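You operate a simulated robot arm through the tools that you are given. There is no shell and no other tool. Be economical: measure what you need, move in short steps, check, and stop when the job is done.

The job below is to be done with a simulated robot arm. You get a single attempt, and the scene is never put back.

TASK
Swap the black watch into the winder, set the dial as the sticker says and switch it on.
Fine: the silver watch goes into the free well; shut the watch box.

The check looks at the end state, three seconds after you hand in, the way a careful person would. Anything else that was tipped, shoved, dropped, spilled or broken makes it a failure.

THE ROBOT
A 7-joint arm with a two-finger parallel gripper, fixed in place. Base frame: the origin is at the foot of the arm, x ahead of it, y to its left, z up; the work surface is at about z = 0. Lengths are in m, angles in rad, forces in N, time in s.
With the tool pointing down near the work surface it reaches from about 0.24 to 0.62 m from the base axis. Its first joint turns from -1.152 to 1.152 rad. Payload 2.6 kg.
The TCP is the grasp point between the finger pads, 0.03 m short of the fingertips. In the tool frame z runs along the fingers and y along their closing line. The gripper opens to 0.094 m. The fingers are 0.028 m wide and 0.01 m thick; the gripper's body (0.05 by 0.096 m) begins 0.055 m behind the TCP.
Orientation is that of the tool frame in the base frame, as a unit quaternion [w, x, y, z]. With the fingers straight down and closing along the base's y, the tool's x points along the base's -x, its y along +y and its z along -z.

THE INTERFACE
- The arm moves only by the tool step_arm. Its argument "targets" is a list of rows, each an object (a shift or turn left out is 0, a gripper value left out holds the last) with "translation": the shift along the base's x, y, z in m, a list of three; "rot": the turn, a rotation vector about the base's x, y, z in rad, a list of three; "hand": the finger opening in m, from 0 to 0.094. In form: [{"translation": [x, y, z], "rot": [wx, wy, wz], "hand": hand}, ...]. A call has 1 to 12 rows; each row shifts and turns the commanded pose from where the row before left it. Each row takes 0.2 s and may step no farther than 0.05 m and 0.15 rad from the row before; otherwise, or with a gripper value out of range, the whole call is refused. Where a pose cannot be reached the arm comes as near as it can. A force on the tool above 90 N (or 10 N above the force at the start of the call, whichever is more), or a blocked arm, ends the call early, and 0.2 s more pass. The fingers move at their own pace (about 0.072 m/s each) and stop on an object; they squeeze with about 21 N. The grip force told is the motor's: it shows also when the fingers shut on nothing. Time passes only in rows, and 0.2 s behind the last, so rows that do not move let the fingers close. The reply holds the time, the measured pose of the TCP, the force on the tool along the base axes, the opening and the grip force, in the units named above and with some noise, with the torque about the TCP (base axes, N m) and any sound that the robot's microphone picked up.
- Cameras (640 x 400 px; columns grow to the right, rows downward): "scene" is fixed at [0.0261, 0.4282, 0.5601]; the picture's right is [-0.84, -0.54, 0.00], its down [-0.33, 0.50, -0.80] and it looks along [0.44, -0.67, -0.60] (base axes); focal length 314 px, centre (320, 200). "wrist" rides on the gripper at [0.076, 0.014, -0.103] in the tool frame; the picture's right is [-0.18, 0.98, 0.00], its down [-0.75, -0.14, -0.64] and it looks along [-0.63, -0.12, 0.77] (tool axes); focal length 243 px, centre (320, 200). There is no depth. A picture from a camera that has moved, and an enlarged one, comes with that camera's place and axes in the base frame and with its lens.
- snapshot(camera): a new picture of that camera. The clock stands still meanwhile.
- enlarge(camera, box): a new picture of the part [left, top, right, bottom] of that camera's present view, enlarged. The clock stands still meanwhile.
- hand_in(): hands the job in; it is judged then, once.

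Go step by step. Nothing tells you positions but the pictures and the camera data: compare them with the known pose of the tool, close in by small moves and look again before you grip or let go. The budget is 120 turns and 64 pictures, counting those below and the enlarged ones. Unless the task says otherwise, let go and move clear before handing in, and close with one line.

The tools are called after "Request:" as name(argument=value, ...) on one line, values as JSON. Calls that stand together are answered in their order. step_arm: Moves the arm, as the interface text tells. Its arguments: {"type":"object","properties":{"targets":{"type":"array","items":{"type":"object","properties":{"translation":{"type":"array","items":{"type":"number"}},"rot":{"type":"array","items":{"type":"number"}},"hand":{"type":"number"}}}}},"required":["targets"]} The other tools are called the same way: snapshot (camera) takes a picture; enlarge (camera, box) takes an enlarged picture of a part of a camera's view; hand_in () hands the job in.

At the start:

```text
clock: 0.0
tool_pos: [0.3447, -0.1185, 0.3441]
tcp_rot: [0.0, 0.0, 1.0, 0.0]
ft_force: [0.5, 0.5, -0.1]
torque: [0.01, 0.0, -0.01]
gripper_width: 0.0942
grasp_force: 0.1
```

scene: 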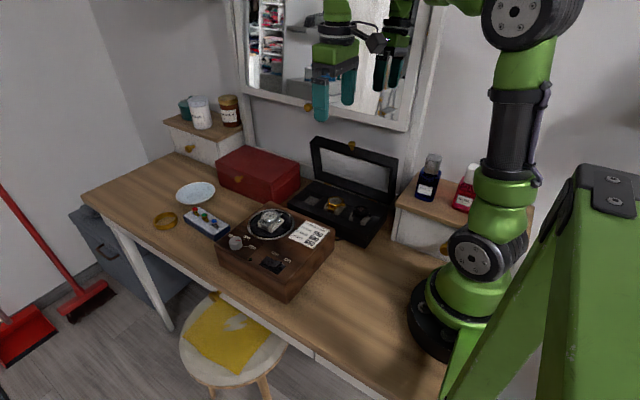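
wrist: 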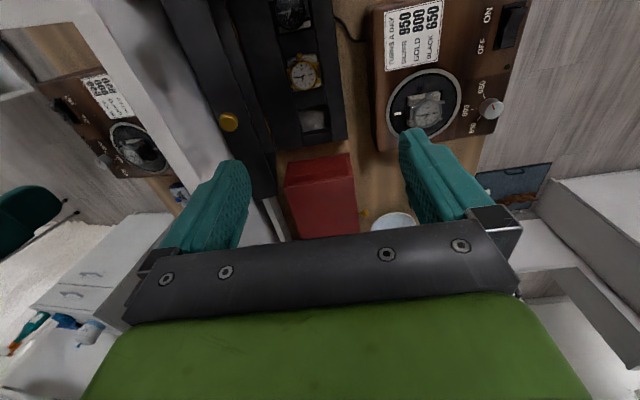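

I see the winder (wooden box with a silver watch in its rotor, a dial and a switch) and the open black watch box behind it with a gold and a black watch. I'll enlarge these views to read the sticker and locate things.

Request:
enlarge(camera="scene", box=[200, 190, 350, 300])

Request:
enlarge(camera="scene", box=[280, 130, 410, 250])

Request:
enlarge(camera="wrist", box=[350, 0, 550, 160])

Request:
enlarge(camera="wrist", box=[200, 0, 380, 160])

```text
3.64 times, centred on (275, 245) of scene
camera zoom: at [0.0261, 0.4282, 0.5601], right [-0.84, -0.54, 0.0], down [-0.33, 0.5, -0.8], along [0.44, -0.67, -0.6], focal length 1142 px, centre (484, 36)
```

zoom: 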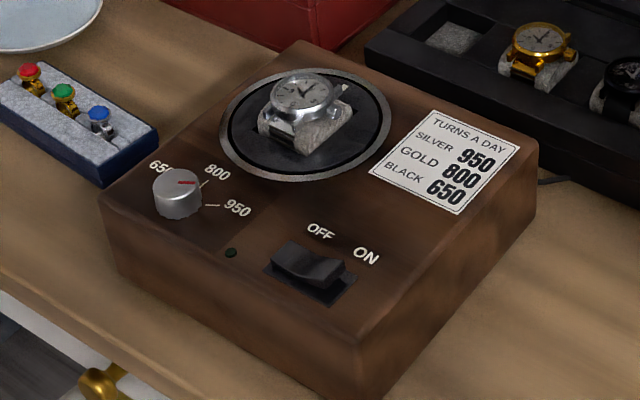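

```text
3.33 times, centred on (345, 190) of scene
camera zoom: at [0.0261, 0.4282, 0.5601], right [-0.84, -0.54, 0.0], down [-0.33, 0.5, -0.8], along [0.44, -0.67, -0.6], focal length 1047 px, centre (237, 233)
```

zoom: 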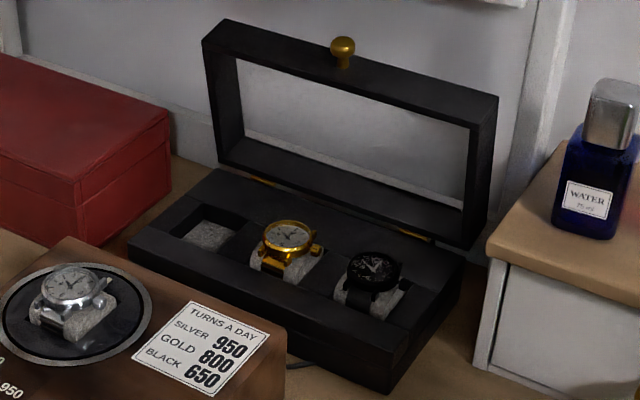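

```text
2.50 times, centred on (450, 80) of wrist
camera zoom: at [0.269, -0.1041, 0.446], right [0.18, 0.98, 0.0], down [0.75, -0.14, 0.64], along [0.63, -0.12, -0.77], focal length 606 px, centre (-5, 500)
```

zoom: 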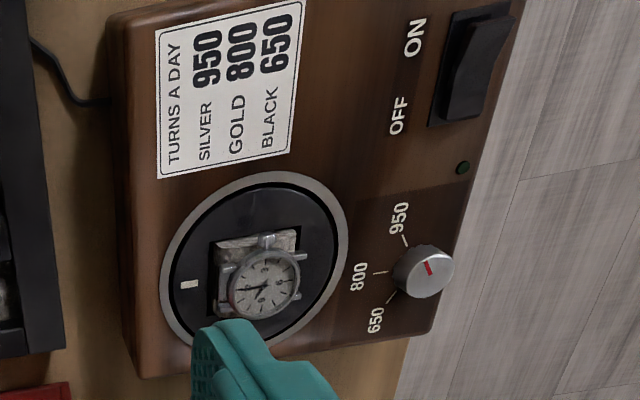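

```text
2.50 times, centred on (290, 80) of wrist
camera zoom: at [0.269, -0.1041, 0.446], right [0.18, 0.98, 0.0], down [0.75, -0.14, 0.64], along [0.63, -0.12, -0.77], focal length 606 px, centre (395, 500)
```

zoom: 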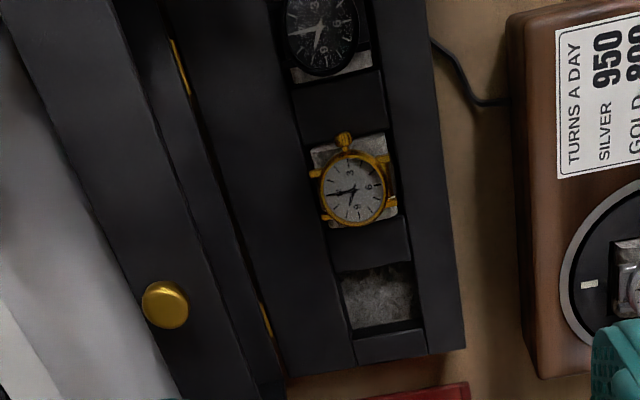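

The sticker says black = 650, and by triangulation silver is near (0.428, 0.026, 0.09), black near (0.277, -0.143, 0.06), and the free well near (0.427, -0.144). I'll move the wrist camera closer to the winder.

Request:
step_arm(targets=[{"translation": [-0.01, 0.034, -0.018]}, {"translation": [-0.01, 0.034, -0.018]}, {"translation": [-0.01, 0.034, -0.018]}, {"translation": [-0.01, 0.034, -0.018]}, {"translation": [-0.01, 0.034, -0.018]}])

Request:
snapshot(camera="wrist")

```text
clock: 1.2
tool_pos: [0.294, 0.0552, 0.2515]
tcp_rot: [0.001, 0.001, 1.0, 0.0]
ft_force: [0.2, 1.1, 0.2]
torque: [-0.03, 0.01, 0.02]
gripper_width: 0.0937
grasp_force: 0.0
```

```text
57 pictures are left
camera wrist: at [0.2188, 0.0688, 0.3539], right [0.18, 0.98, 0.0], down [0.75, -0.14, 0.64], along [0.63, -0.12, -0.77], focal length 243 px, centre (320, 200)
```

wrist: 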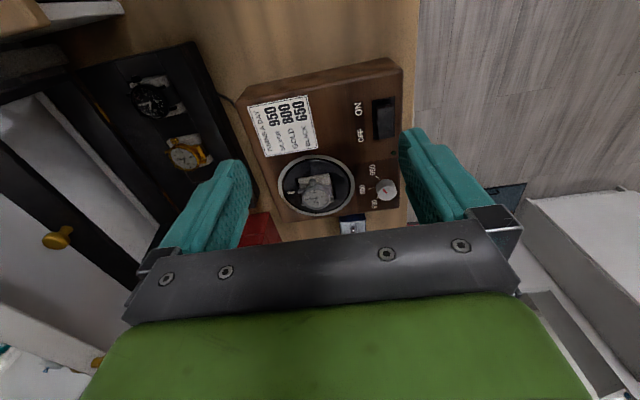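

Request:
enlarge(camera="wrist", box=[265, 145, 415, 235])

Request:
enlarge(camera="wrist", box=[100, 50, 240, 150])

Request:
enlarge(camera="scene", box=[220, 195, 310, 255])

Request:
enlarge(camera="scene", box=[310, 180, 400, 240])

```text
4.27 times, centred on (340, 190) of wrist
camera zoom: at [0.2188, 0.0688, 0.3539], right [0.18, 0.98, 0.0], down [0.75, -0.14, 0.64], along [0.63, -0.12, -0.77], focal length 1035 px, centre (235, 243)
```

zoom: 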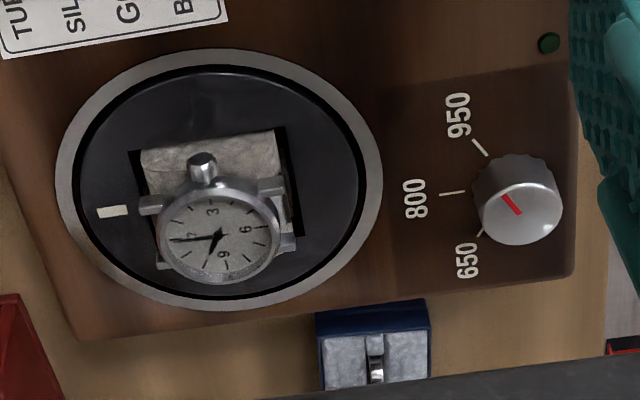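

```text
4.00 times, centred on (170, 100) of wrist
camera zoom: at [0.2188, 0.0688, 0.3539], right [0.18, 0.98, 0.0], down [0.75, -0.14, 0.64], along [0.63, -0.12, -0.77], focal length 970 px, centre (920, 600)
```

zoom: 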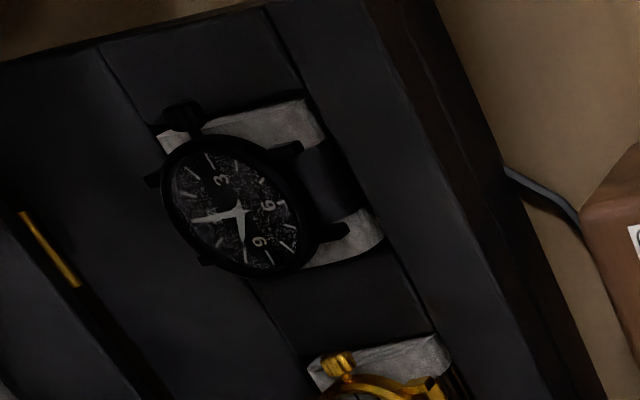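

```text
6.67 times, centred on (265, 225) of scene
camera zoom: at [0.0261, 0.4282, 0.5601], right [-0.84, -0.54, 0.0], down [-0.33, 0.5, -0.8], along [0.44, -0.67, -0.6], focal length 2094 px, centre (687, 33)
```

zoom: 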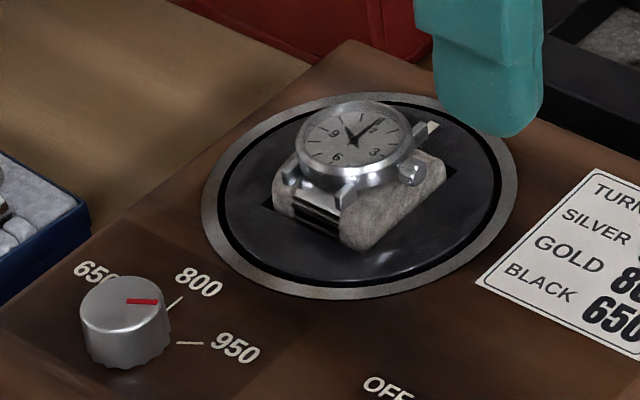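

```text
6.67 times, centred on (355, 210) of scene
camera zoom: at [0.0261, 0.4282, 0.5601], right [-0.84, -0.54, 0.0], down [-0.33, 0.5, -0.8], along [0.44, -0.67, -0.6], focal length 2094 px, centre (87, 133)
```

zoom: 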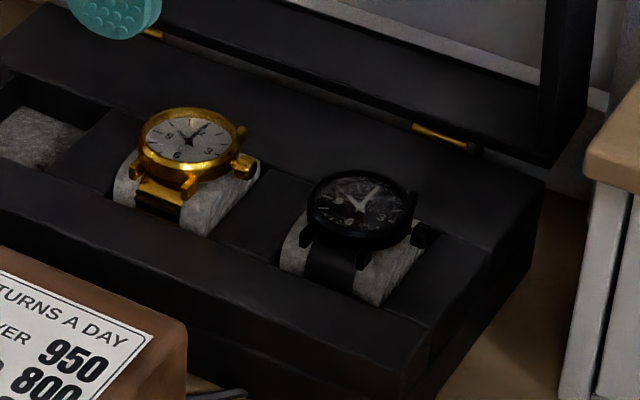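

Black → 650; the pillow comes along with each watch. Silver sits around (0.427, 0.024), face top z≈0.097, disc z≈0.073, slot aligned with the axes. I'll move above it, fingers closing along y.

Request:
step_arm(targets=[{"translation": [0.0333, -0.0078, -0.022], "hand": 0.08}, {"translation": [0.0333, -0.0078, -0.022]}, {"translation": [0.0333, -0.0078, -0.022]}, {"translation": [0.0333, -0.0078, -0.022]}, {}])

Request:
snapshot(camera="wrist")

Request:
enlarge(camera="scene", box=[200, 130, 360, 240])

```text
clock: 2.4
tool_pos: [0.4272, 0.019, 0.1671]
tcp_rot: [0.0, 0.001, 1.0, 0.0]
ft_force: [0.1, 0.1, -0.2]
torque: [0.01, 0.01, 0.01]
gripper_width: 0.0802
grasp_force: 0.0
```

```text
52 pictures are left
camera wrist: at [0.3519, 0.0334, 0.269], right [0.18, 0.98, 0.0], down [0.75, -0.14, 0.64], along [0.63, -0.12, -0.77], focal length 243 px, centre (320, 200)
```

wrist: 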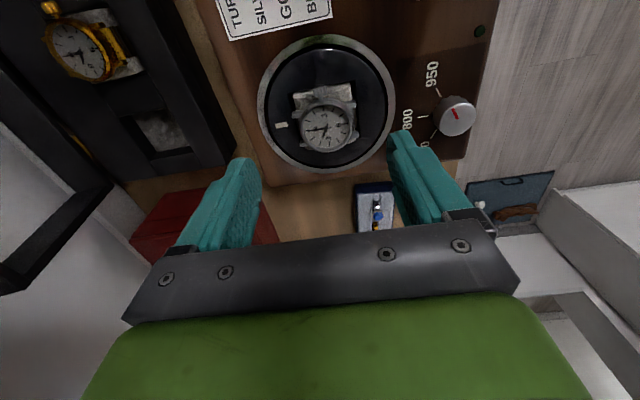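

```text
3.64 times, centred on (280, 185) of scene
camera zoom: at [0.0261, 0.4282, 0.5601], right [-0.84, -0.54, 0.0], down [-0.33, 0.5, -0.8], along [0.44, -0.67, -0.6], focal length 1142 px, centre (466, 254)
```

zoom: 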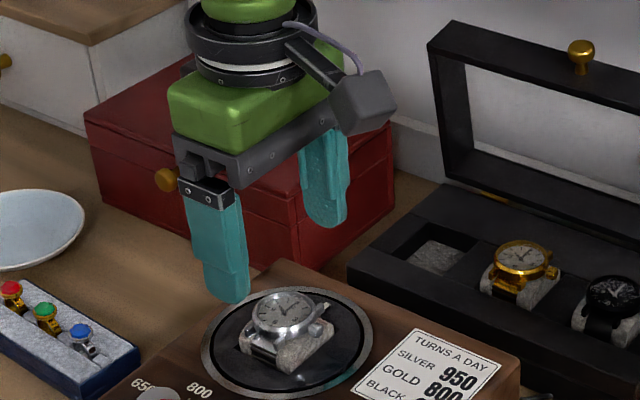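

The face projects to (0.426, 0.025). I'll centre and descend so the fingertips stop just above the disc.

Request:
step_arm(targets=[{"translation": [-0.001, 0.006, -0.015]}, {"translation": [0, 0, -0.02]}, {"translation": [0, 0, -0.02]}, {}])

Request:
snapshot(camera="wrist")

Request:
enlarge(camera="scene", box=[220, 170, 320, 240])

```text
clock: 3.4
tool_pos: [0.4275, 0.0254, 0.1101]
tcp_rot: [0.0, -0.001, 1.0, 0.0]
ft_force: [-0.2, -0.9, 0.2]
torque: [0.01, -0.03, 0.01]
gripper_width: 0.0802
grasp_force: 0.0
```

```text
50 pictures are left
camera wrist: at [0.3513, 0.0396, 0.2124], right [0.18, 0.98, 0.0], down [0.75, -0.14, 0.64], along [0.63, -0.12, -0.77], focal length 243 px, centre (320, 200)
```

wrist: 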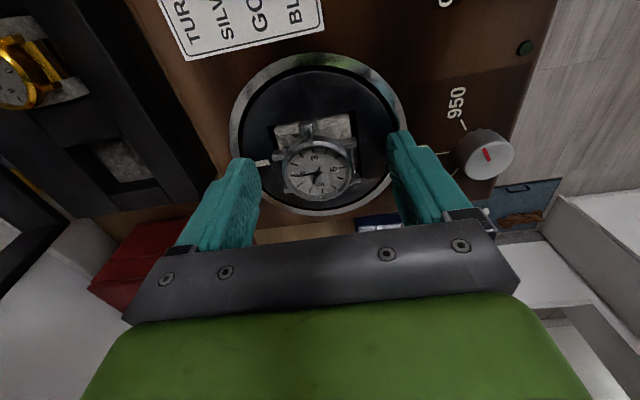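

```text
5.71 times, centred on (270, 205) of scene
camera zoom: at [0.0261, 0.4282, 0.5601], right [-0.84, -0.54, 0.0], down [-0.33, 0.5, -0.8], along [0.44, -0.67, -0.6], focal length 1795 px, centre (606, 171)
```

zoom: 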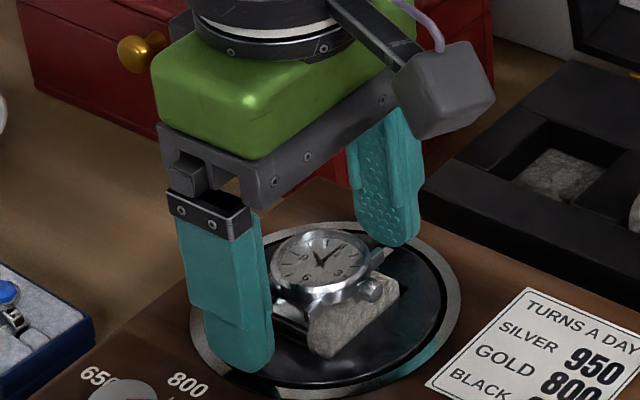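

Centred well; tips are a few mm above the disc. I'll go slightly lower and close.

Request:
step_arm(targets=[{"translation": [0, 0, -0.003]}, {"hand": 0.05}, {"hand": 0.035}, {"hand": 0.02}, {}, {}])

Request:
enlarge(camera="scene", box=[220, 170, 320, 240])

```text
clock: 4.8
tool_pos: [0.4271, 0.0262, 0.1068]
tcp_rot: [0.0, 0.0, 1.0, 0.0]
ft_force: [-0.2, -1.2, 0.6]
torque: [-0.04, -0.03, 0.0]
gripper_width: 0.0476
grasp_force: 21.0
```

```text
5.71 times, centred on (270, 205) of scene
camera zoom: at [0.0261, 0.4282, 0.5601], right [-0.84, -0.54, 0.0], down [-0.33, 0.5, -0.8], along [0.44, -0.67, -0.6], focal length 1795 px, centre (606, 171)
```

zoom: 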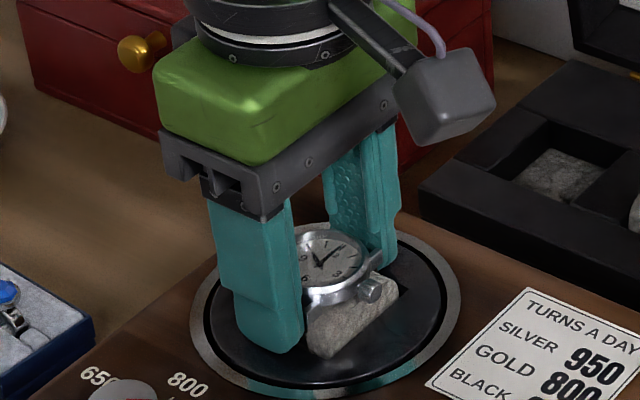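

Gripped at 0.0476 m wide. Lifting gently straight up and checking.

Request:
step_arm(targets=[{"translation": [0, 0, 0.01]}, {"translation": [0, 0, 0.015]}, {"translation": [0, 0, 0.025]}, {"translation": [0, 0, 0.03]}])

Request:
snapshot(camera="wrist")

Request:
enlarge(camera="scene", box=[210, 130, 370, 250])

```text
clock: 5.8
tool_pos: [0.426, 0.0263, 0.1872]
tcp_rot: [0.0, 0.0, 1.0, -0.001]
ft_force: [0.1, 0.3, -1.6]
torque: [0.0, 0.02, 0.04]
gripper_width: 0.0474
grasp_force: 21.3
```

```text
47 pictures are left
camera wrist: at [0.3501, 0.0404, 0.29], right [0.18, 0.98, 0.0], down [0.75, -0.14, 0.64], along [0.63, -0.12, -0.77], focal length 243 px, centre (320, 200)
```

wrist: 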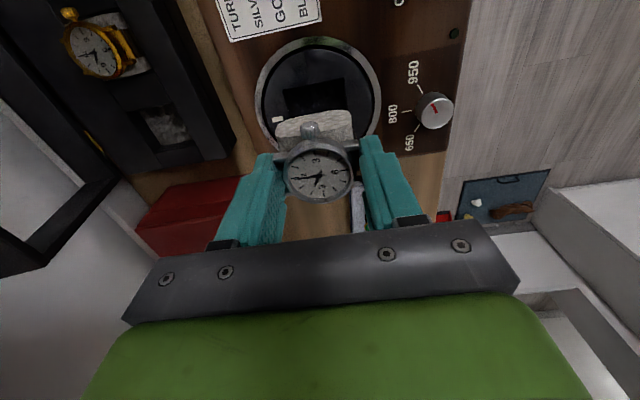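

```text
3.33 times, centred on (290, 190) of scene
camera zoom: at [0.0261, 0.4282, 0.5601], right [-0.84, -0.54, 0.0], down [-0.33, 0.5, -0.8], along [0.44, -0.67, -0.6], focal length 1047 px, centre (420, 233)
```

zoom: 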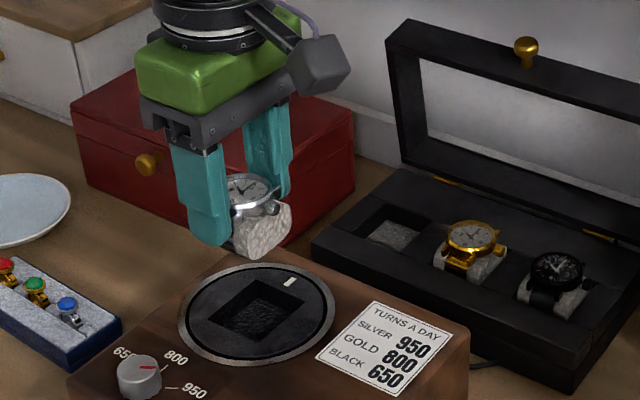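

The silver watch came out with its pillow, held straight. Before moving, I'll measure the empty well precisely from here.

Request:
enlarge(camera="wrist", box=[40, 0, 240, 180])

Request:
enlarge(camera="scene", box=[290, 170, 400, 250])

```text
2.22 times, centred on (140, 90) of wrist
camera zoom: at [0.3501, 0.0404, 0.29], right [0.18, 0.98, 0.0], down [0.75, -0.14, 0.64], along [0.63, -0.12, -0.77], focal length 539 px, centre (720, 444)
```

zoom: 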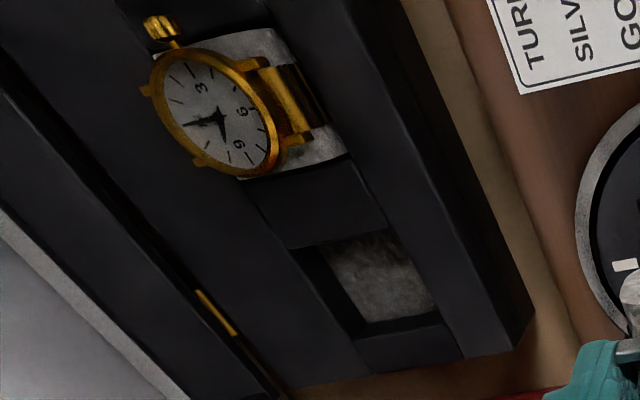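

```text
5.00 times, centred on (345, 210) of scene
camera zoom: at [0.0261, 0.4282, 0.5601], right [-0.84, -0.54, 0.0], down [-0.33, 0.5, -0.8], along [0.44, -0.67, -0.6], focal length 1571 px, centre (195, 150)
```

zoom: 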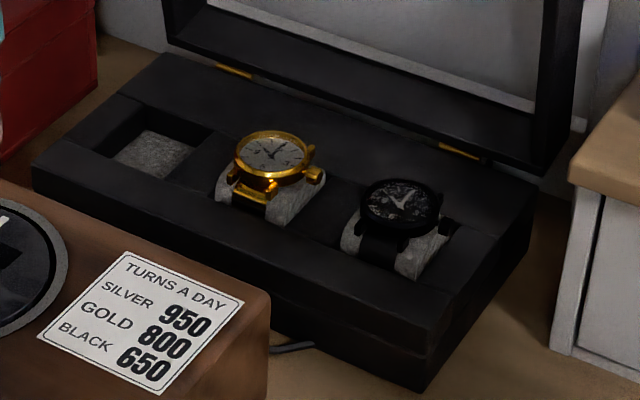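

Well measured: centre ≈ (0.4235, -0.137), opening ≈ 46 mm, box top z≈0.052. Carrying the silver watch over it, high.

Request:
step_arm(targets=[{"translation": [-0.001, -0.0405, 0]}, {"translation": [-0.001, -0.0405, 0]}, {"translation": [-0.001, -0.0405, 0]}, {"translation": [0, -0.0405, 0]}, {"translation": [0, 0, -0.03]}, {}])

Request:
snapshot(camera="wrist")

Request:
enlarge(camera="scene", box=[260, 120, 400, 220])

```text
clock: 7.2
tool_pos: [0.4245, -0.135, 0.1588]
tcp_rot: [0.0, 0.001, 1.0, -0.001]
ft_force: [-1.9, 0.3, -1.2]
torque: [0.0, -0.02, 0.0]
gripper_width: 0.0476
grasp_force: 20.9
```

```text
43 pictures are left
camera wrist: at [0.3493, -0.1214, 0.2606], right [0.18, 0.98, 0.0], down [0.75, -0.14, 0.64], along [0.63, -0.12, -0.77], focal length 243 px, centre (320, 200)
```

wrist: 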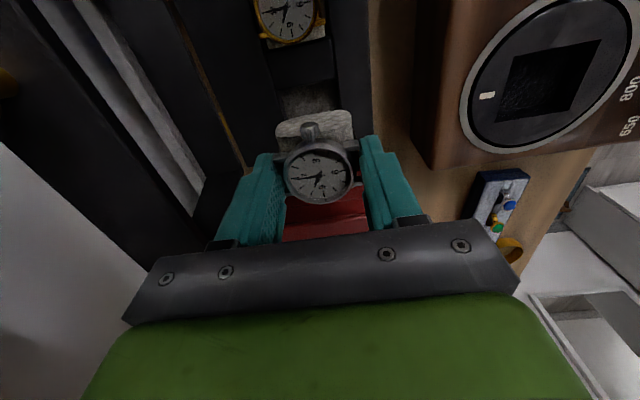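

```text
4.00 times, centred on (330, 170) of scene
camera zoom: at [0.0261, 0.4282, 0.5601], right [-0.84, -0.54, 0.0], down [-0.33, 0.5, -0.8], along [0.44, -0.67, -0.6], focal length 1257 px, centre (280, 320)
```

zoom: 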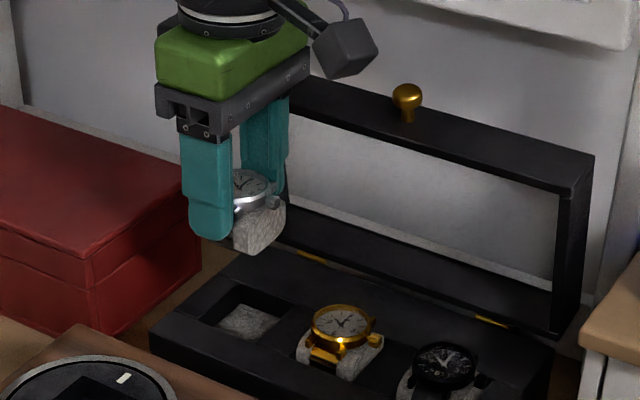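

Over the well. I'll descend partway and check alignment.

Request:
step_arm(targets=[{"translation": [-0.001, -0.001, -0.025]}, {"translation": [0, 0, -0.02]}, {}])

Request:
enlarge(camera="wrist", box=[220, 40, 400, 210])

Request:
enlarge(camera="scene", box=[270, 150, 370, 220])

```text
clock: 8.0
tool_pos: [0.4237, -0.1352, 0.1132]
tcp_rot: [0.0, 0.001, 1.0, 0.0]
ft_force: [0.0, 1.2, -1.1]
torque: [0.02, 0.01, 0.0]
gripper_width: 0.0474
grasp_force: 21.2
```

```text
2.35 times, centred on (310, 125) of wrist
camera zoom: at [0.347, -0.1215, 0.2152], right [0.18, 0.98, 0.0], down [0.75, -0.14, 0.64], along [0.63, -0.12, -0.77], focal length 571 px, centre (344, 376)
```

zoom: 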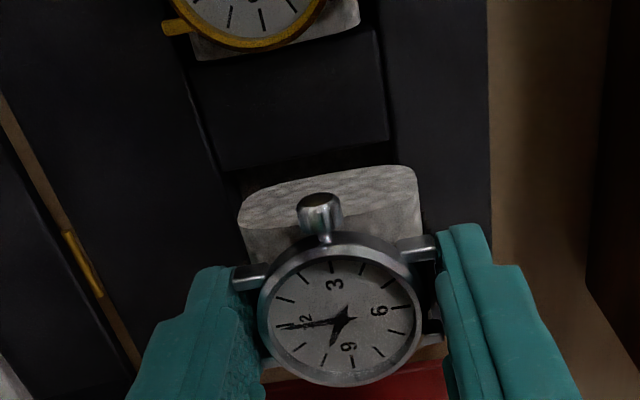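

```text
5.71 times, centred on (320, 185) of scene
camera zoom: at [0.0261, 0.4282, 0.5601], right [-0.84, -0.54, 0.0], down [-0.33, 0.5, -0.8], along [0.44, -0.67, -0.6], focal length 1795 px, centre (320, 286)
```

zoom: 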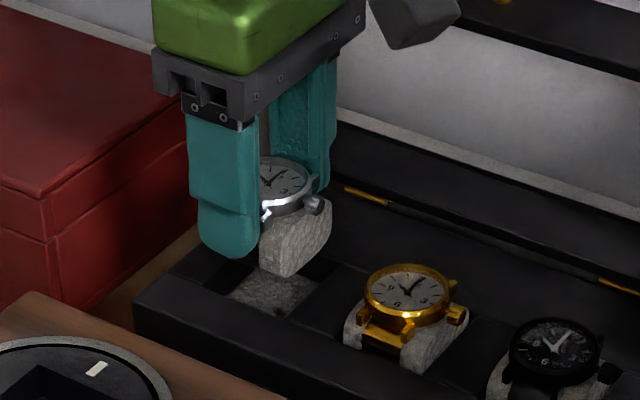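

Closer view refines the well: box top z≈0.045, centre ≈ (0.4255, -0.143). Correcting and descending gently.

Request:
step_arm(targets=[{"translation": [0.0015, -0.0072, 0]}, {"translation": [0, 0, -0.008]}, {}])

Request:
enlarge(camera="wrist", box=[220, 40, 400, 210])

Request:
enlarge(camera="scene", box=[290, 160, 360, 220])

```text
clock: 8.8
tool_pos: [0.4237, -0.1429, 0.1041]
tcp_rot: [0.0, 0.0, 1.0, 0.001]
ft_force: [-0.1, 0.2, -1.2]
torque: [0.0, 0.02, 0.02]
gripper_width: 0.0475
grasp_force: 20.4
```

```text
2.35 times, centred on (310, 125) of wrist
camera zoom: at [0.3478, -0.129, 0.2069], right [0.18, 0.98, 0.0], down [0.75, -0.14, 0.64], along [0.63, -0.12, -0.77], focal length 571 px, centre (344, 376)
```

zoom: 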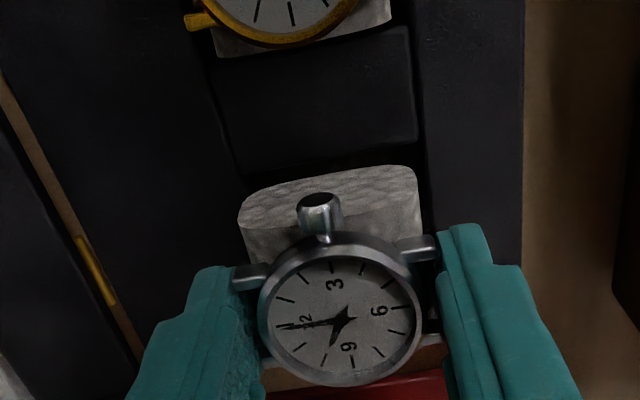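

```text
6.67 times, centred on (325, 190) of scene
camera zoom: at [0.0261, 0.4282, 0.5601], right [-0.84, -0.54, 0.0], down [-0.33, 0.5, -0.8], along [0.44, -0.67, -0.6], focal length 2094 px, centre (287, 267)
```

zoom: 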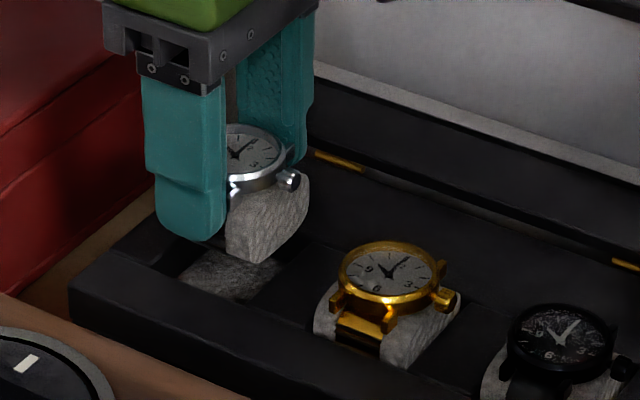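

Lateral alignment looks right. Lowering in small steps, watching force.

Request:
step_arm(targets=[{"translation": [0.0005, 0, -0.006]}, {"translation": [0, 0, -0.006]}, {}])

Request:
enlarge(camera="scene", box=[290, 160, 360, 220])

```text
clock: 9.6
tool_pos: [0.4263, -0.1438, 0.0937]
tcp_rot: [0.0, 0.0, 1.0, 0.0]
ft_force: [-0.5, -1.0, -2.1]
torque: [0.0, 0.03, 0.03]
gripper_width: 0.0474
grasp_force: 21.0
```

```text
6.67 times, centred on (325, 190) of scene
camera zoom: at [0.0261, 0.4282, 0.5601], right [-0.84, -0.54, 0.0], down [-0.33, 0.5, -0.8], along [0.44, -0.67, -0.6], focal length 2094 px, centre (287, 267)
```

zoom: 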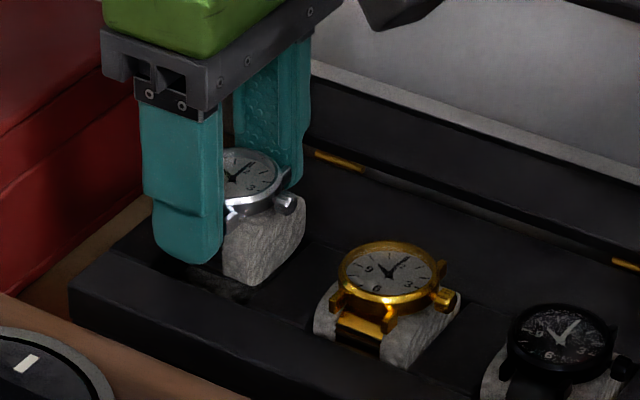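

Request:
step_arm(targets=[{"translation": [0, 0.0005, -0.004]}, {"translation": [0, 0, -0.004]}, {}])

Request:
enlarge(camera="scene", box=[290, 160, 360, 220])

Request:
enlarge(camera="wrist", box=[220, 40, 400, 210])

```text
clock: 10.4
tool_pos: [0.4254, -0.1427, 0.0843]
tcp_rot: [-0.001, 0.0, 1.0, -0.001]
ft_force: [0.2, -0.1, -1.3]
torque: [-0.02, -0.01, 0.01]
gripper_width: 0.0474
grasp_force: 21.0
```

```text
6.67 times, centred on (325, 190) of scene
camera zoom: at [0.0261, 0.4282, 0.5601], right [-0.84, -0.54, 0.0], down [-0.33, 0.5, -0.8], along [0.44, -0.67, -0.6], focal length 2094 px, centre (287, 267)
```

zoom: 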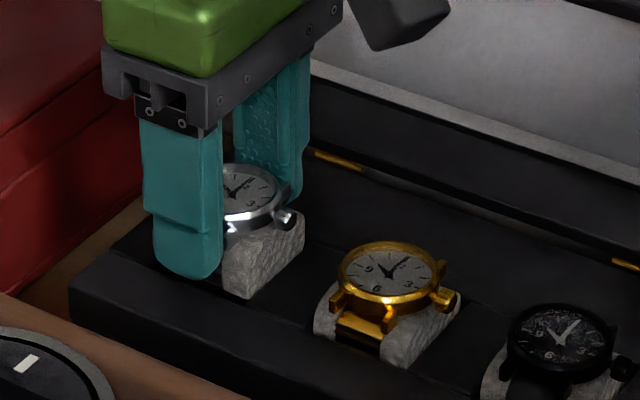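

```text
2.35 times, centred on (310, 125) of wrist
camera zoom: at [0.3498, -0.1291, 0.1871], right [0.18, 0.98, 0.0], down [0.75, -0.14, 0.64], along [0.63, -0.12, -0.77], focal length 571 px, centre (344, 376)
```

zoom: 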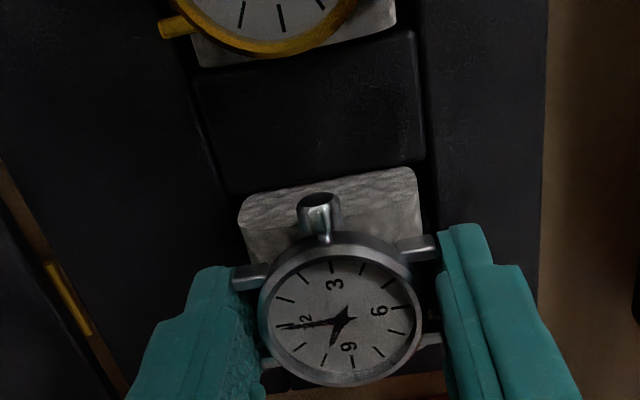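

Request:
step_arm(targets=[{"translation": [0, 0, -0.003]}, {"translation": [0, 0, -0.002]}, {"translation": [0, 0, -0.002]}, {}])

Request:
enlarge(camera="scene", box=[290, 160, 360, 220])

```text
clock: 11.4
tool_pos: [0.4246, -0.1446, 0.0766]
tcp_rot: [0.001, 0.0, 1.0, 0.0]
ft_force: [0.3, 0.1, -1.7]
torque: [0.03, 0.01, -0.01]
gripper_width: 0.0475
grasp_force: 21.5
```

```text
6.67 times, centred on (325, 190) of scene
camera zoom: at [0.0261, 0.4282, 0.5601], right [-0.84, -0.54, 0.0], down [-0.33, 0.5, -0.8], along [0.44, -0.67, -0.6], focal length 2094 px, centre (287, 267)
```

zoom: 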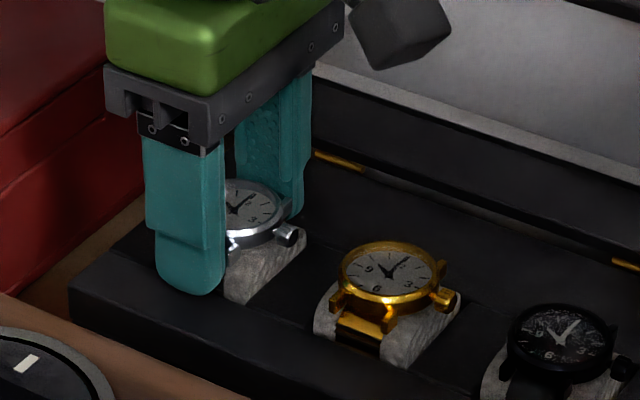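

Request:
step_arm(targets=[{"translation": [0, 0, -0.0015]}, {"translation": [0, 0, -0.001]}, {"translation": [0, 0, -0.001]}, {}])

```text
clock: 12.4
tool_pos: [0.4251, -0.1435, 0.0758]
tcp_rot: [0.0, 0.002, 1.0, -0.001]
ft_force: [-21.5, 6.8, 48.3]
torque: [0.04, 1.2, 0.04]
gripper_width: 0.0475
grasp_force: 21.0
```

Contact reached. I'll ease off, then open slightly.

Request:
step_arm(targets=[{"translation": [0, 0, 0.003]}, {"hand": 0.056}, {"hand": 0.065}, {}])

Request:
enlarge(camera="scene", box=[290, 160, 360, 220])

Request:
enlarge(camera="wrist", box=[220, 40, 400, 210])

```text
clock: 13.4
tool_pos: [0.4259, -0.1416, 0.0761]
tcp_rot: [-0.001, -0.001, 1.0, 0.001]
ft_force: [-2.9, -0.2, 11.0]
torque: [-0.38, 0.02, -0.2]
gripper_width: 0.0651
grasp_force: 0.1
```

```text
6.67 times, centred on (325, 190) of scene
camera zoom: at [0.026, 0.4282, 0.5601], right [-0.84, -0.54, 0.0], down [-0.33, 0.5, -0.8], along [0.44, -0.67, -0.6], focal length 2094 px, centre (287, 267)
```

zoom: 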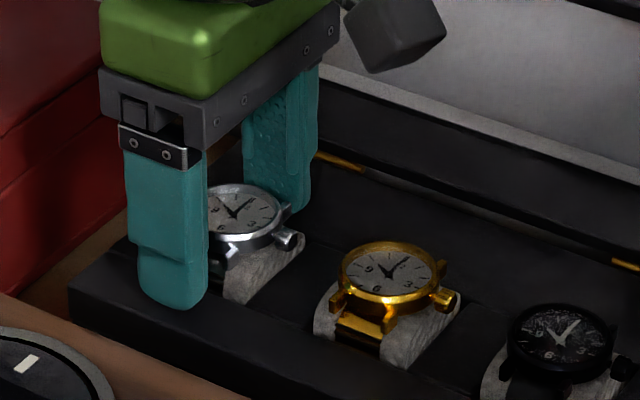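

```text
2.35 times, centred on (310, 125) of wrist
camera zoom: at [0.35, -0.1275, 0.1787], right [0.18, 0.98, 0.0], down [0.75, -0.14, 0.64], along [0.63, -0.12, -0.77], focal length 571 px, centre (344, 376)
```

zoom: 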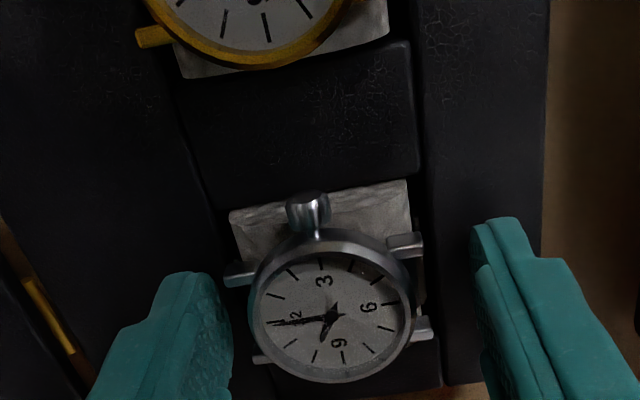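

Released; the fingertips were resting on the box rim. Lifting clear and inspecting the silver watch.

Request:
step_arm(targets=[{"translation": [0, 0, 0.01]}, {"translation": [0, 0, 0.03], "hand": 0.08}, {"translation": [0, 0, 0.04]}, {"translation": [-0.04, 0, 0.02]}, {"translation": [-0.04, 0, 0.0]}, {}])

Request:
enlarge(camera="scene", box=[290, 160, 390, 240])

Request:
snapshot(camera="wrist")

```text
clock: 14.8
tool_pos: [0.3428, -0.1442, 0.1766]
tcp_rot: [0.0, 0.0, 1.0, 0.001]
ft_force: [0.2, -0.7, 0.4]
torque: [-0.03, -0.01, 0.0]
gripper_width: 0.0797
grasp_force: 0.0
```

```text
5.00 times, centred on (340, 200) of scene
camera zoom: at [0.0261, 0.4282, 0.5601], right [-0.84, -0.54, 0.0], down [-0.33, 0.5, -0.8], along [0.44, -0.67, -0.6], focal length 1571 px, centre (220, 200)
```

zoom: 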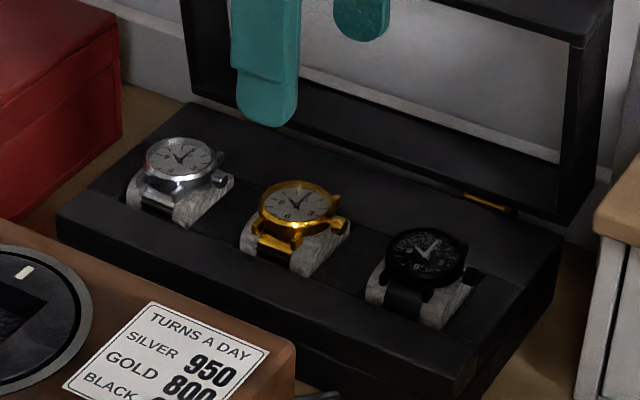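

```text
30 pictures are left
camera wrist: at [0.2671, -0.1301, 0.2795], right [0.18, 0.98, 0.0], down [0.75, -0.14, 0.64], along [0.63, -0.12, -0.77], focal length 243 px, centre (320, 200)
```

wrist: 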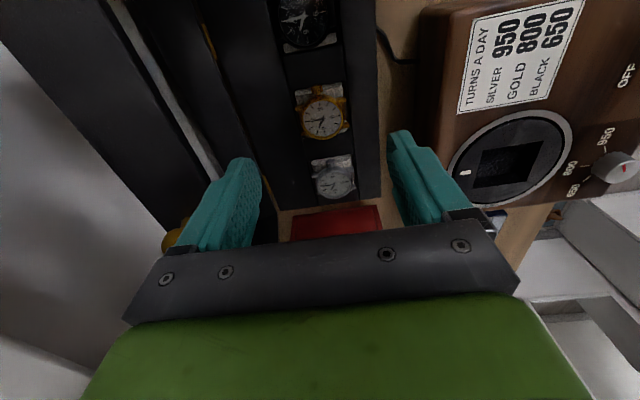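

Silver sits like the others. Now moving above the black watch, estimated (0.279, -0.142).

Request:
step_arm(targets=[{"translation": [-0.032, 0, -0.012]}, {"translation": [-0.032, 0.001, -0.02]}, {"translation": [0, 0, -0.025]}, {}])

Request:
snapshot(camera="wrist")

```text
clock: 15.8
tool_pos: [0.2799, -0.142, 0.1205]
tcp_rot: [0.0, 0.0, 1.0, 0.0]
ft_force: [-1.0, 0.1, -0.7]
torque: [-0.03, -0.03, -0.02]
gripper_width: 0.0801
grasp_force: 0.0
```

```text
29 pictures are left
camera wrist: at [0.2047, -0.1284, 0.2222], right [0.18, 0.98, 0.0], down [0.75, -0.14, 0.64], along [0.63, -0.12, -0.77], focal length 243 px, centre (320, 200)
```

wrist: 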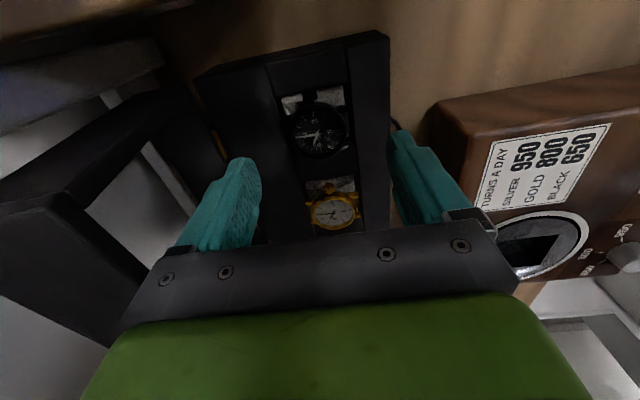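

Black face centre projects to about (0.272, -0.142). Shifting and descending.

Request:
step_arm(targets=[{"translation": [-0.0075, 0, 0]}, {"translation": [0, 0, -0.02]}, {"translation": [0, 0, -0.015]}, {}])

Request:
enlarge(camera="wrist", box=[200, 40, 440, 240])

Request:
enlarge(camera="scene", box=[310, 150, 410, 240])

```text
clock: 16.8
tool_pos: [0.2737, -0.1414, 0.0844]
tcp_rot: [0.0, 0.001, 1.0, 0.0]
ft_force: [-0.1, -0.1, 0.1]
torque: [0.02, 0.02, 0.0]
gripper_width: 0.0801
grasp_force: 0.2
```

```text
2.00 times, centred on (320, 140) of wrist
camera zoom: at [0.1973, -0.1274, 0.187], right [0.18, 0.98, 0.0], down [0.75, -0.14, 0.64], along [0.63, -0.12, -0.77], focal length 485 px, centre (320, 320)
```

zoom: 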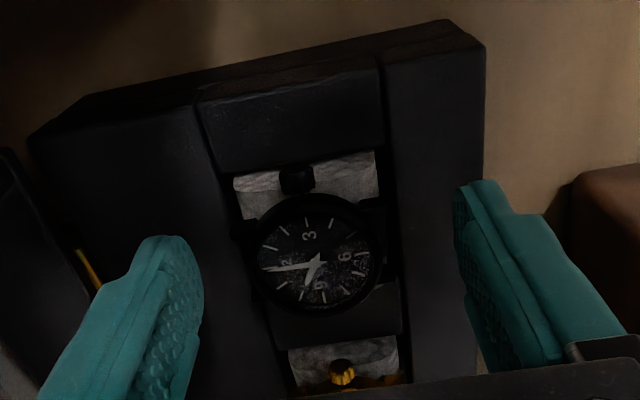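

```text
4.44 times, centred on (360, 195) of scene
camera zoom: at [0.0261, 0.4282, 0.5601], right [-0.84, -0.54, 0.0], down [-0.33, 0.5, -0.8], along [0.44, -0.67, -0.6], focal length 1396 px, centre (142, 222)
```

zoom: 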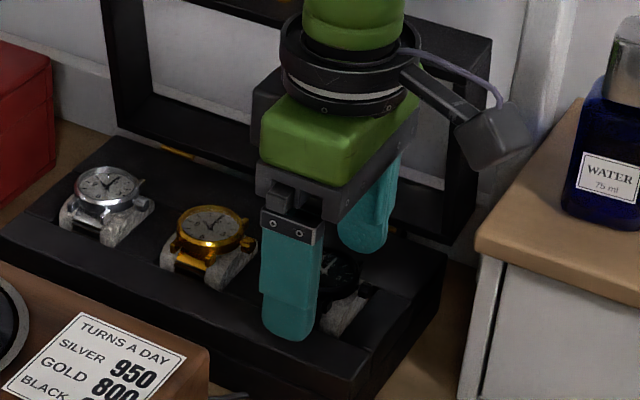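

Nearly centred; a 2 mm shift, down to just above the rim, and close.

Request:
step_arm(targets=[{"translation": [-0.002, -0.001, -0.003]}, {"translation": [0, 0, -0.002]}, {"hand": 0.055}, {"hand": 0.035}, {"hand": 0.02}, {}, {}])

```text
clock: 18.4
tool_pos: [0.2706, -0.1429, 0.0803]
tcp_rot: [0.0, 0.0, 1.0, 0.0]
ft_force: [0.6, -1.0, 0.7]
torque: [-0.01, -0.02, -0.02]
gripper_width: 0.0475
grasp_force: 20.8
```

Same 47.5 mm grip as the silver one. Lifting and checking.

Request:
step_arm(targets=[{"translation": [0, 0, 0.01]}, {"translation": [0, 0, 0.02]}, {"translation": [0, 0, 0.04]}, {"translation": [0, 0, 0.035]}, {}])

Request:
enlarge(camera="scene", box=[300, 110, 420, 240])

```text
clock: 19.6
tool_pos: [0.2702, -0.1429, 0.1829]
tcp_rot: [0.0, 0.0, 1.0, 0.0]
ft_force: [0.1, 0.2, -2.4]
torque: [0.0, 0.01, 0.01]
gripper_width: 0.0476
grasp_force: 20.1
```

```text
3.08 times, centred on (360, 175) of scene
camera zoom: at [0.0261, 0.4282, 0.5601], right [-0.84, -0.54, 0.0], down [-0.33, 0.5, -0.8], along [0.44, -0.67, -0.6], focal length 967 px, centre (197, 277)
```

zoom: 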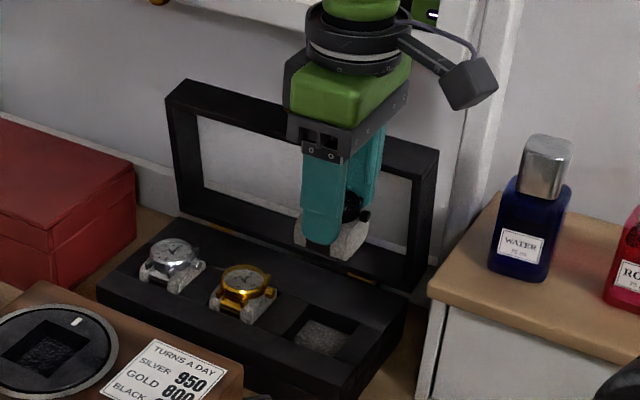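

The black watch is held with its pillow. Carrying it over the winder slot at (0.427, 0.026).

Request:
step_arm(targets=[{"translation": [0.026, 0.0282, 0.002]}, {"translation": [0.026, 0.0282, 0.002]}, {"translation": [0.026, 0.0282, 0]}, {"translation": [0.026, 0.0282, 0]}, {"translation": [0.026, 0.0282, 0]}, {"translation": [0.0263, 0.0276, 0]}, {"translation": [0, 0, -0.025]}, {}])

Request:
enlarge(camera="wrist", box=[200, 20, 440, 220])

Request:
enlarge(camera="scene", box=[210, 150, 330, 250])

```text
clock: 21.4
tool_pos: [0.4275, 0.0269, 0.1632]
tcp_rot: [-0.001, 0.0, 1.0, 0.0]
ft_force: [-0.2, 0.8, -1.3]
torque: [-0.01, 0.0, 0.01]
gripper_width: 0.0477
grasp_force: 21.0
```

```text
2.00 times, centred on (320, 120) of wrist
camera zoom: at [0.3516, 0.0397, 0.2659], right [0.18, 0.98, 0.0], down [0.75, -0.14, 0.64], along [0.63, -0.12, -0.77], focal length 485 px, centre (320, 360)
```

zoom: 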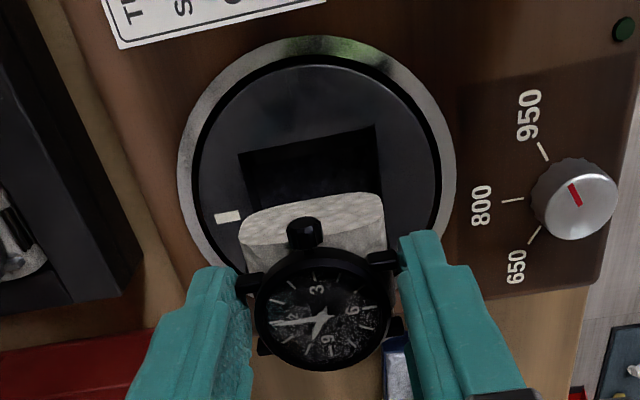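

```text
4.00 times, centred on (270, 200) of scene
camera zoom: at [0.0261, 0.4282, 0.5601], right [-0.84, -0.54, 0.0], down [-0.33, 0.5, -0.8], along [0.44, -0.67, -0.6], focal length 1257 px, centre (520, 200)
```

zoom: 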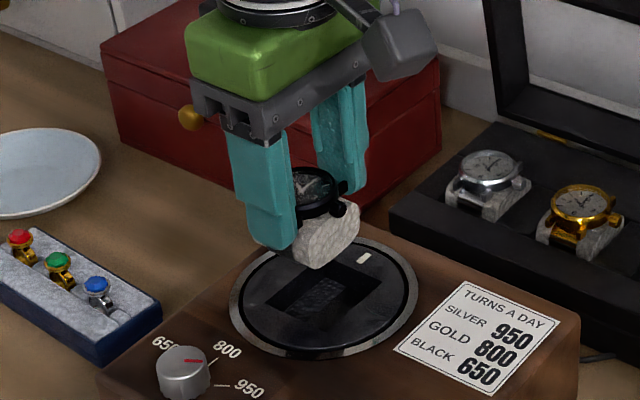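

Aligned with the slot (centre y≈0.024). Lowering in stages to the height silver was taken from (0.107).

Request:
step_arm(targets=[{"translation": [-0.0005, -0.0012, -0.02]}, {"translation": [0, 0, -0.012]}, {"translation": [0, 0, -0.006]}, {"translation": [0, 0, -0.006]}, {}])

Request:
enlarge(camera="scene", box=[220, 165, 310, 235])

```text
clock: 22.6
tool_pos: [0.4289, 0.0244, 0.1206]
tcp_rot: [0.003, -0.001, 1.0, -0.001]
ft_force: [2.8, -1.2, 21.9]
torque: [0.0, -0.58, 0.0]
gripper_width: 0.0477
grasp_force: 21.2
```

```text
5.71 times, centred on (265, 200) of scene
camera zoom: at [0.026, 0.4282, 0.5601], right [-0.84, -0.54, 0.0], down [-0.33, 0.5, -0.8], along [0.44, -0.67, -0.6], focal length 1795 px, centre (634, 200)
```

zoom: 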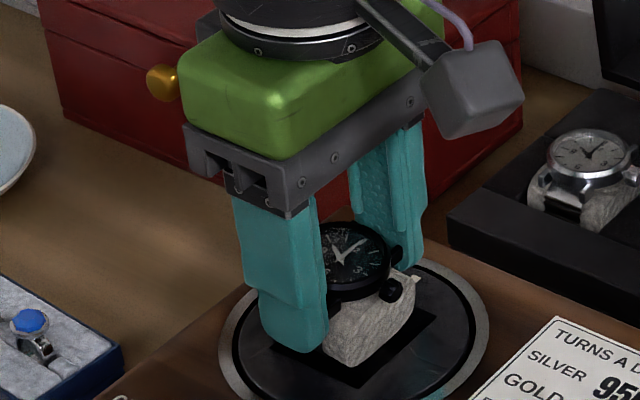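

It touched the +x edge of the slot (dark gap visible on the -x side; the black was gripped ~3 mm off). Easing up, shifting -3.5 mm in x, and trying again.

Request:
step_arm(targets=[{"translation": [0, 0, 0.006]}, {"translation": [-0.0035, 0, 0]}, {"translation": [0, 0, -0.005]}, {}])

Request:
enlarge(camera="wrist", box=[200, 20, 440, 220])

Request:
enlarge(camera="scene", box=[220, 165, 310, 235])

```text
clock: 23.6
tool_pos: [0.4233, 0.0251, 0.1212]
tcp_rot: [0.0, 0.0, 1.0, 0.0]
ft_force: [0.1, 0.1, -2.0]
torque: [-0.02, -0.02, -0.03]
gripper_width: 0.0474
grasp_force: 20.3
```

```text
2.00 times, centred on (320, 120) of wrist
camera zoom: at [0.3479, 0.0386, 0.2235], right [0.18, 0.98, 0.0], down [0.75, -0.14, 0.64], along [0.63, -0.12, -0.77], focal length 485 px, centre (320, 360)
```

zoom: 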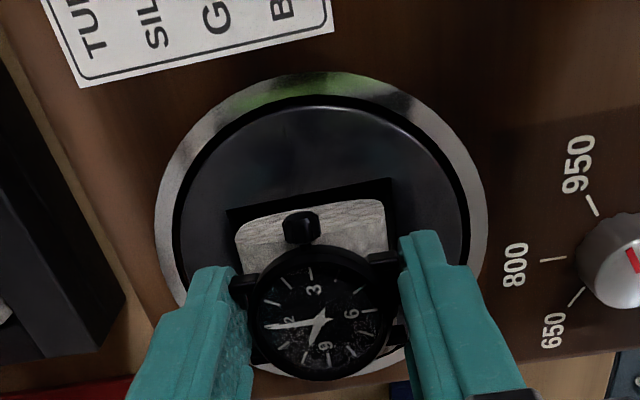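

```text
5.71 times, centred on (265, 200) of scene
camera zoom: at [0.0261, 0.4282, 0.5601], right [-0.84, -0.54, 0.0], down [-0.33, 0.5, -0.8], along [0.44, -0.67, -0.6], focal length 1795 px, centre (634, 200)
```

zoom: 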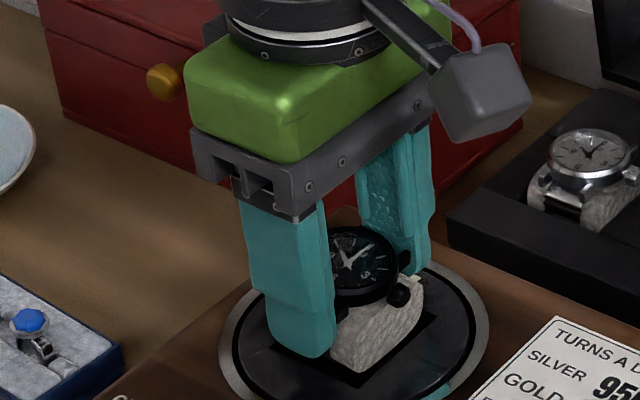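

No contact now at the same height. Continuing down.

Request:
step_arm(targets=[{"translation": [0, 0, -0.004]}, {"translation": [0, 0, -0.004]}, {"translation": [0, 0, -0.003]}, {"translation": [0, 0, -0.002]}, {}])

Request:
enlarge(camera="scene", box=[220, 165, 310, 235])

```text
clock: 24.8
tool_pos: [0.4241, 0.0251, 0.1082]
tcp_rot: [0.001, -0.001, 1.0, 0.0]
ft_force: [3.4, 2.0, 21.1]
torque: [0.17, -0.64, 0.06]
gripper_width: 0.0477
grasp_force: 21.1
```

```text
5.71 times, centred on (265, 200) of scene
camera zoom: at [0.026, 0.4282, 0.5601], right [-0.84, -0.54, 0.0], down [-0.33, 0.5, -0.8], along [0.44, -0.67, -0.6], focal length 1795 px, centre (634, 200)
```

zoom: 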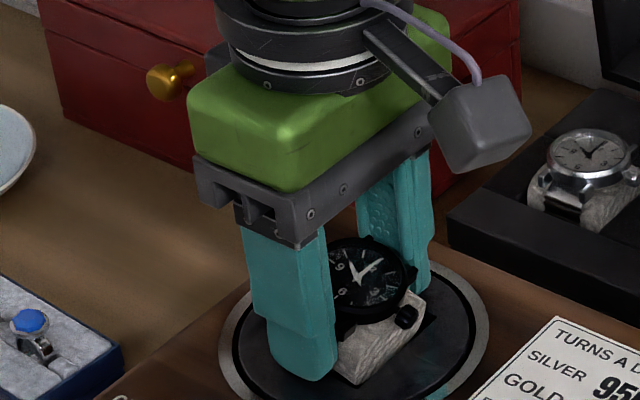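

Seat height reached with bottom contact. Easing slightly and releasing.

Request:
step_arm(targets=[{"translation": [0, 0, 0.001]}, {"hand": 0.056}, {"hand": 0.07}, {}, {"translation": [0, 0, 0.02]}, {"translation": [0, 0, 0.04]}, {"translation": [-0.03, 0, 0.03]}, {"translation": [-0.01, 0, 0]}, {}])

Request:
snapshot(camera="wrist")

Request:
enlarge(camera="scene", box=[215, 190, 315, 280])

```text
clock: 26.8
tool_pos: [0.3825, 0.0257, 0.2001]
tcp_rot: [0.0, 0.0, 1.0, 0.0]
ft_force: [0.0, -0.5, 0.4]
torque: [0.01, 0.01, 0.03]
gripper_width: 0.0699
grasp_force: 0.1
```

```text
19 pictures are left
camera wrist: at [0.308, 0.0392, 0.3015], right [0.18, 0.98, 0.0], down [0.75, -0.14, 0.64], along [0.63, -0.12, -0.77], focal length 243 px, centre (320, 200)
```

wrist: 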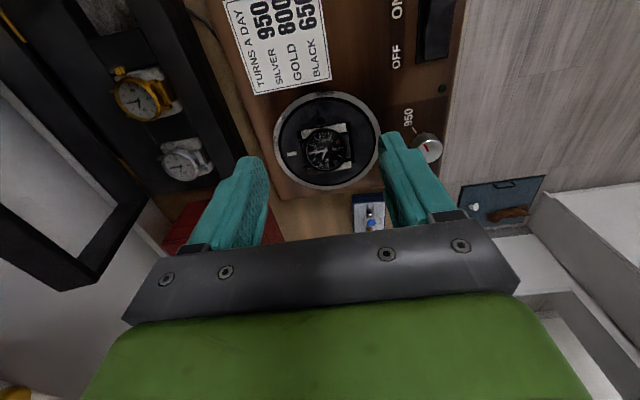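

```text
4.44 times, centred on (265, 235) of scene
camera zoom: at [0.0261, 0.4282, 0.5601], right [-0.84, -0.54, 0.0], down [-0.33, 0.5, -0.8], along [0.44, -0.67, -0.6], focal length 1396 px, centre (564, 44)
```

zoom: 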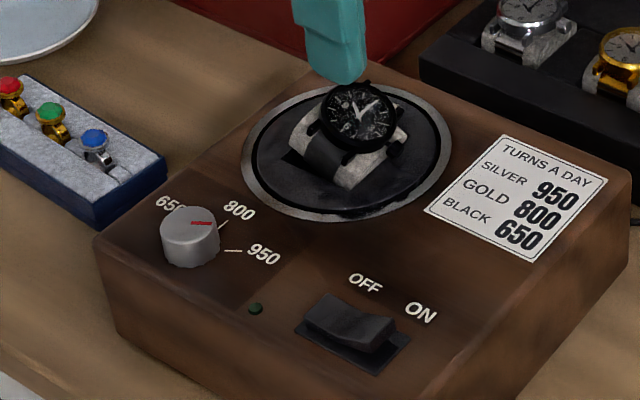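

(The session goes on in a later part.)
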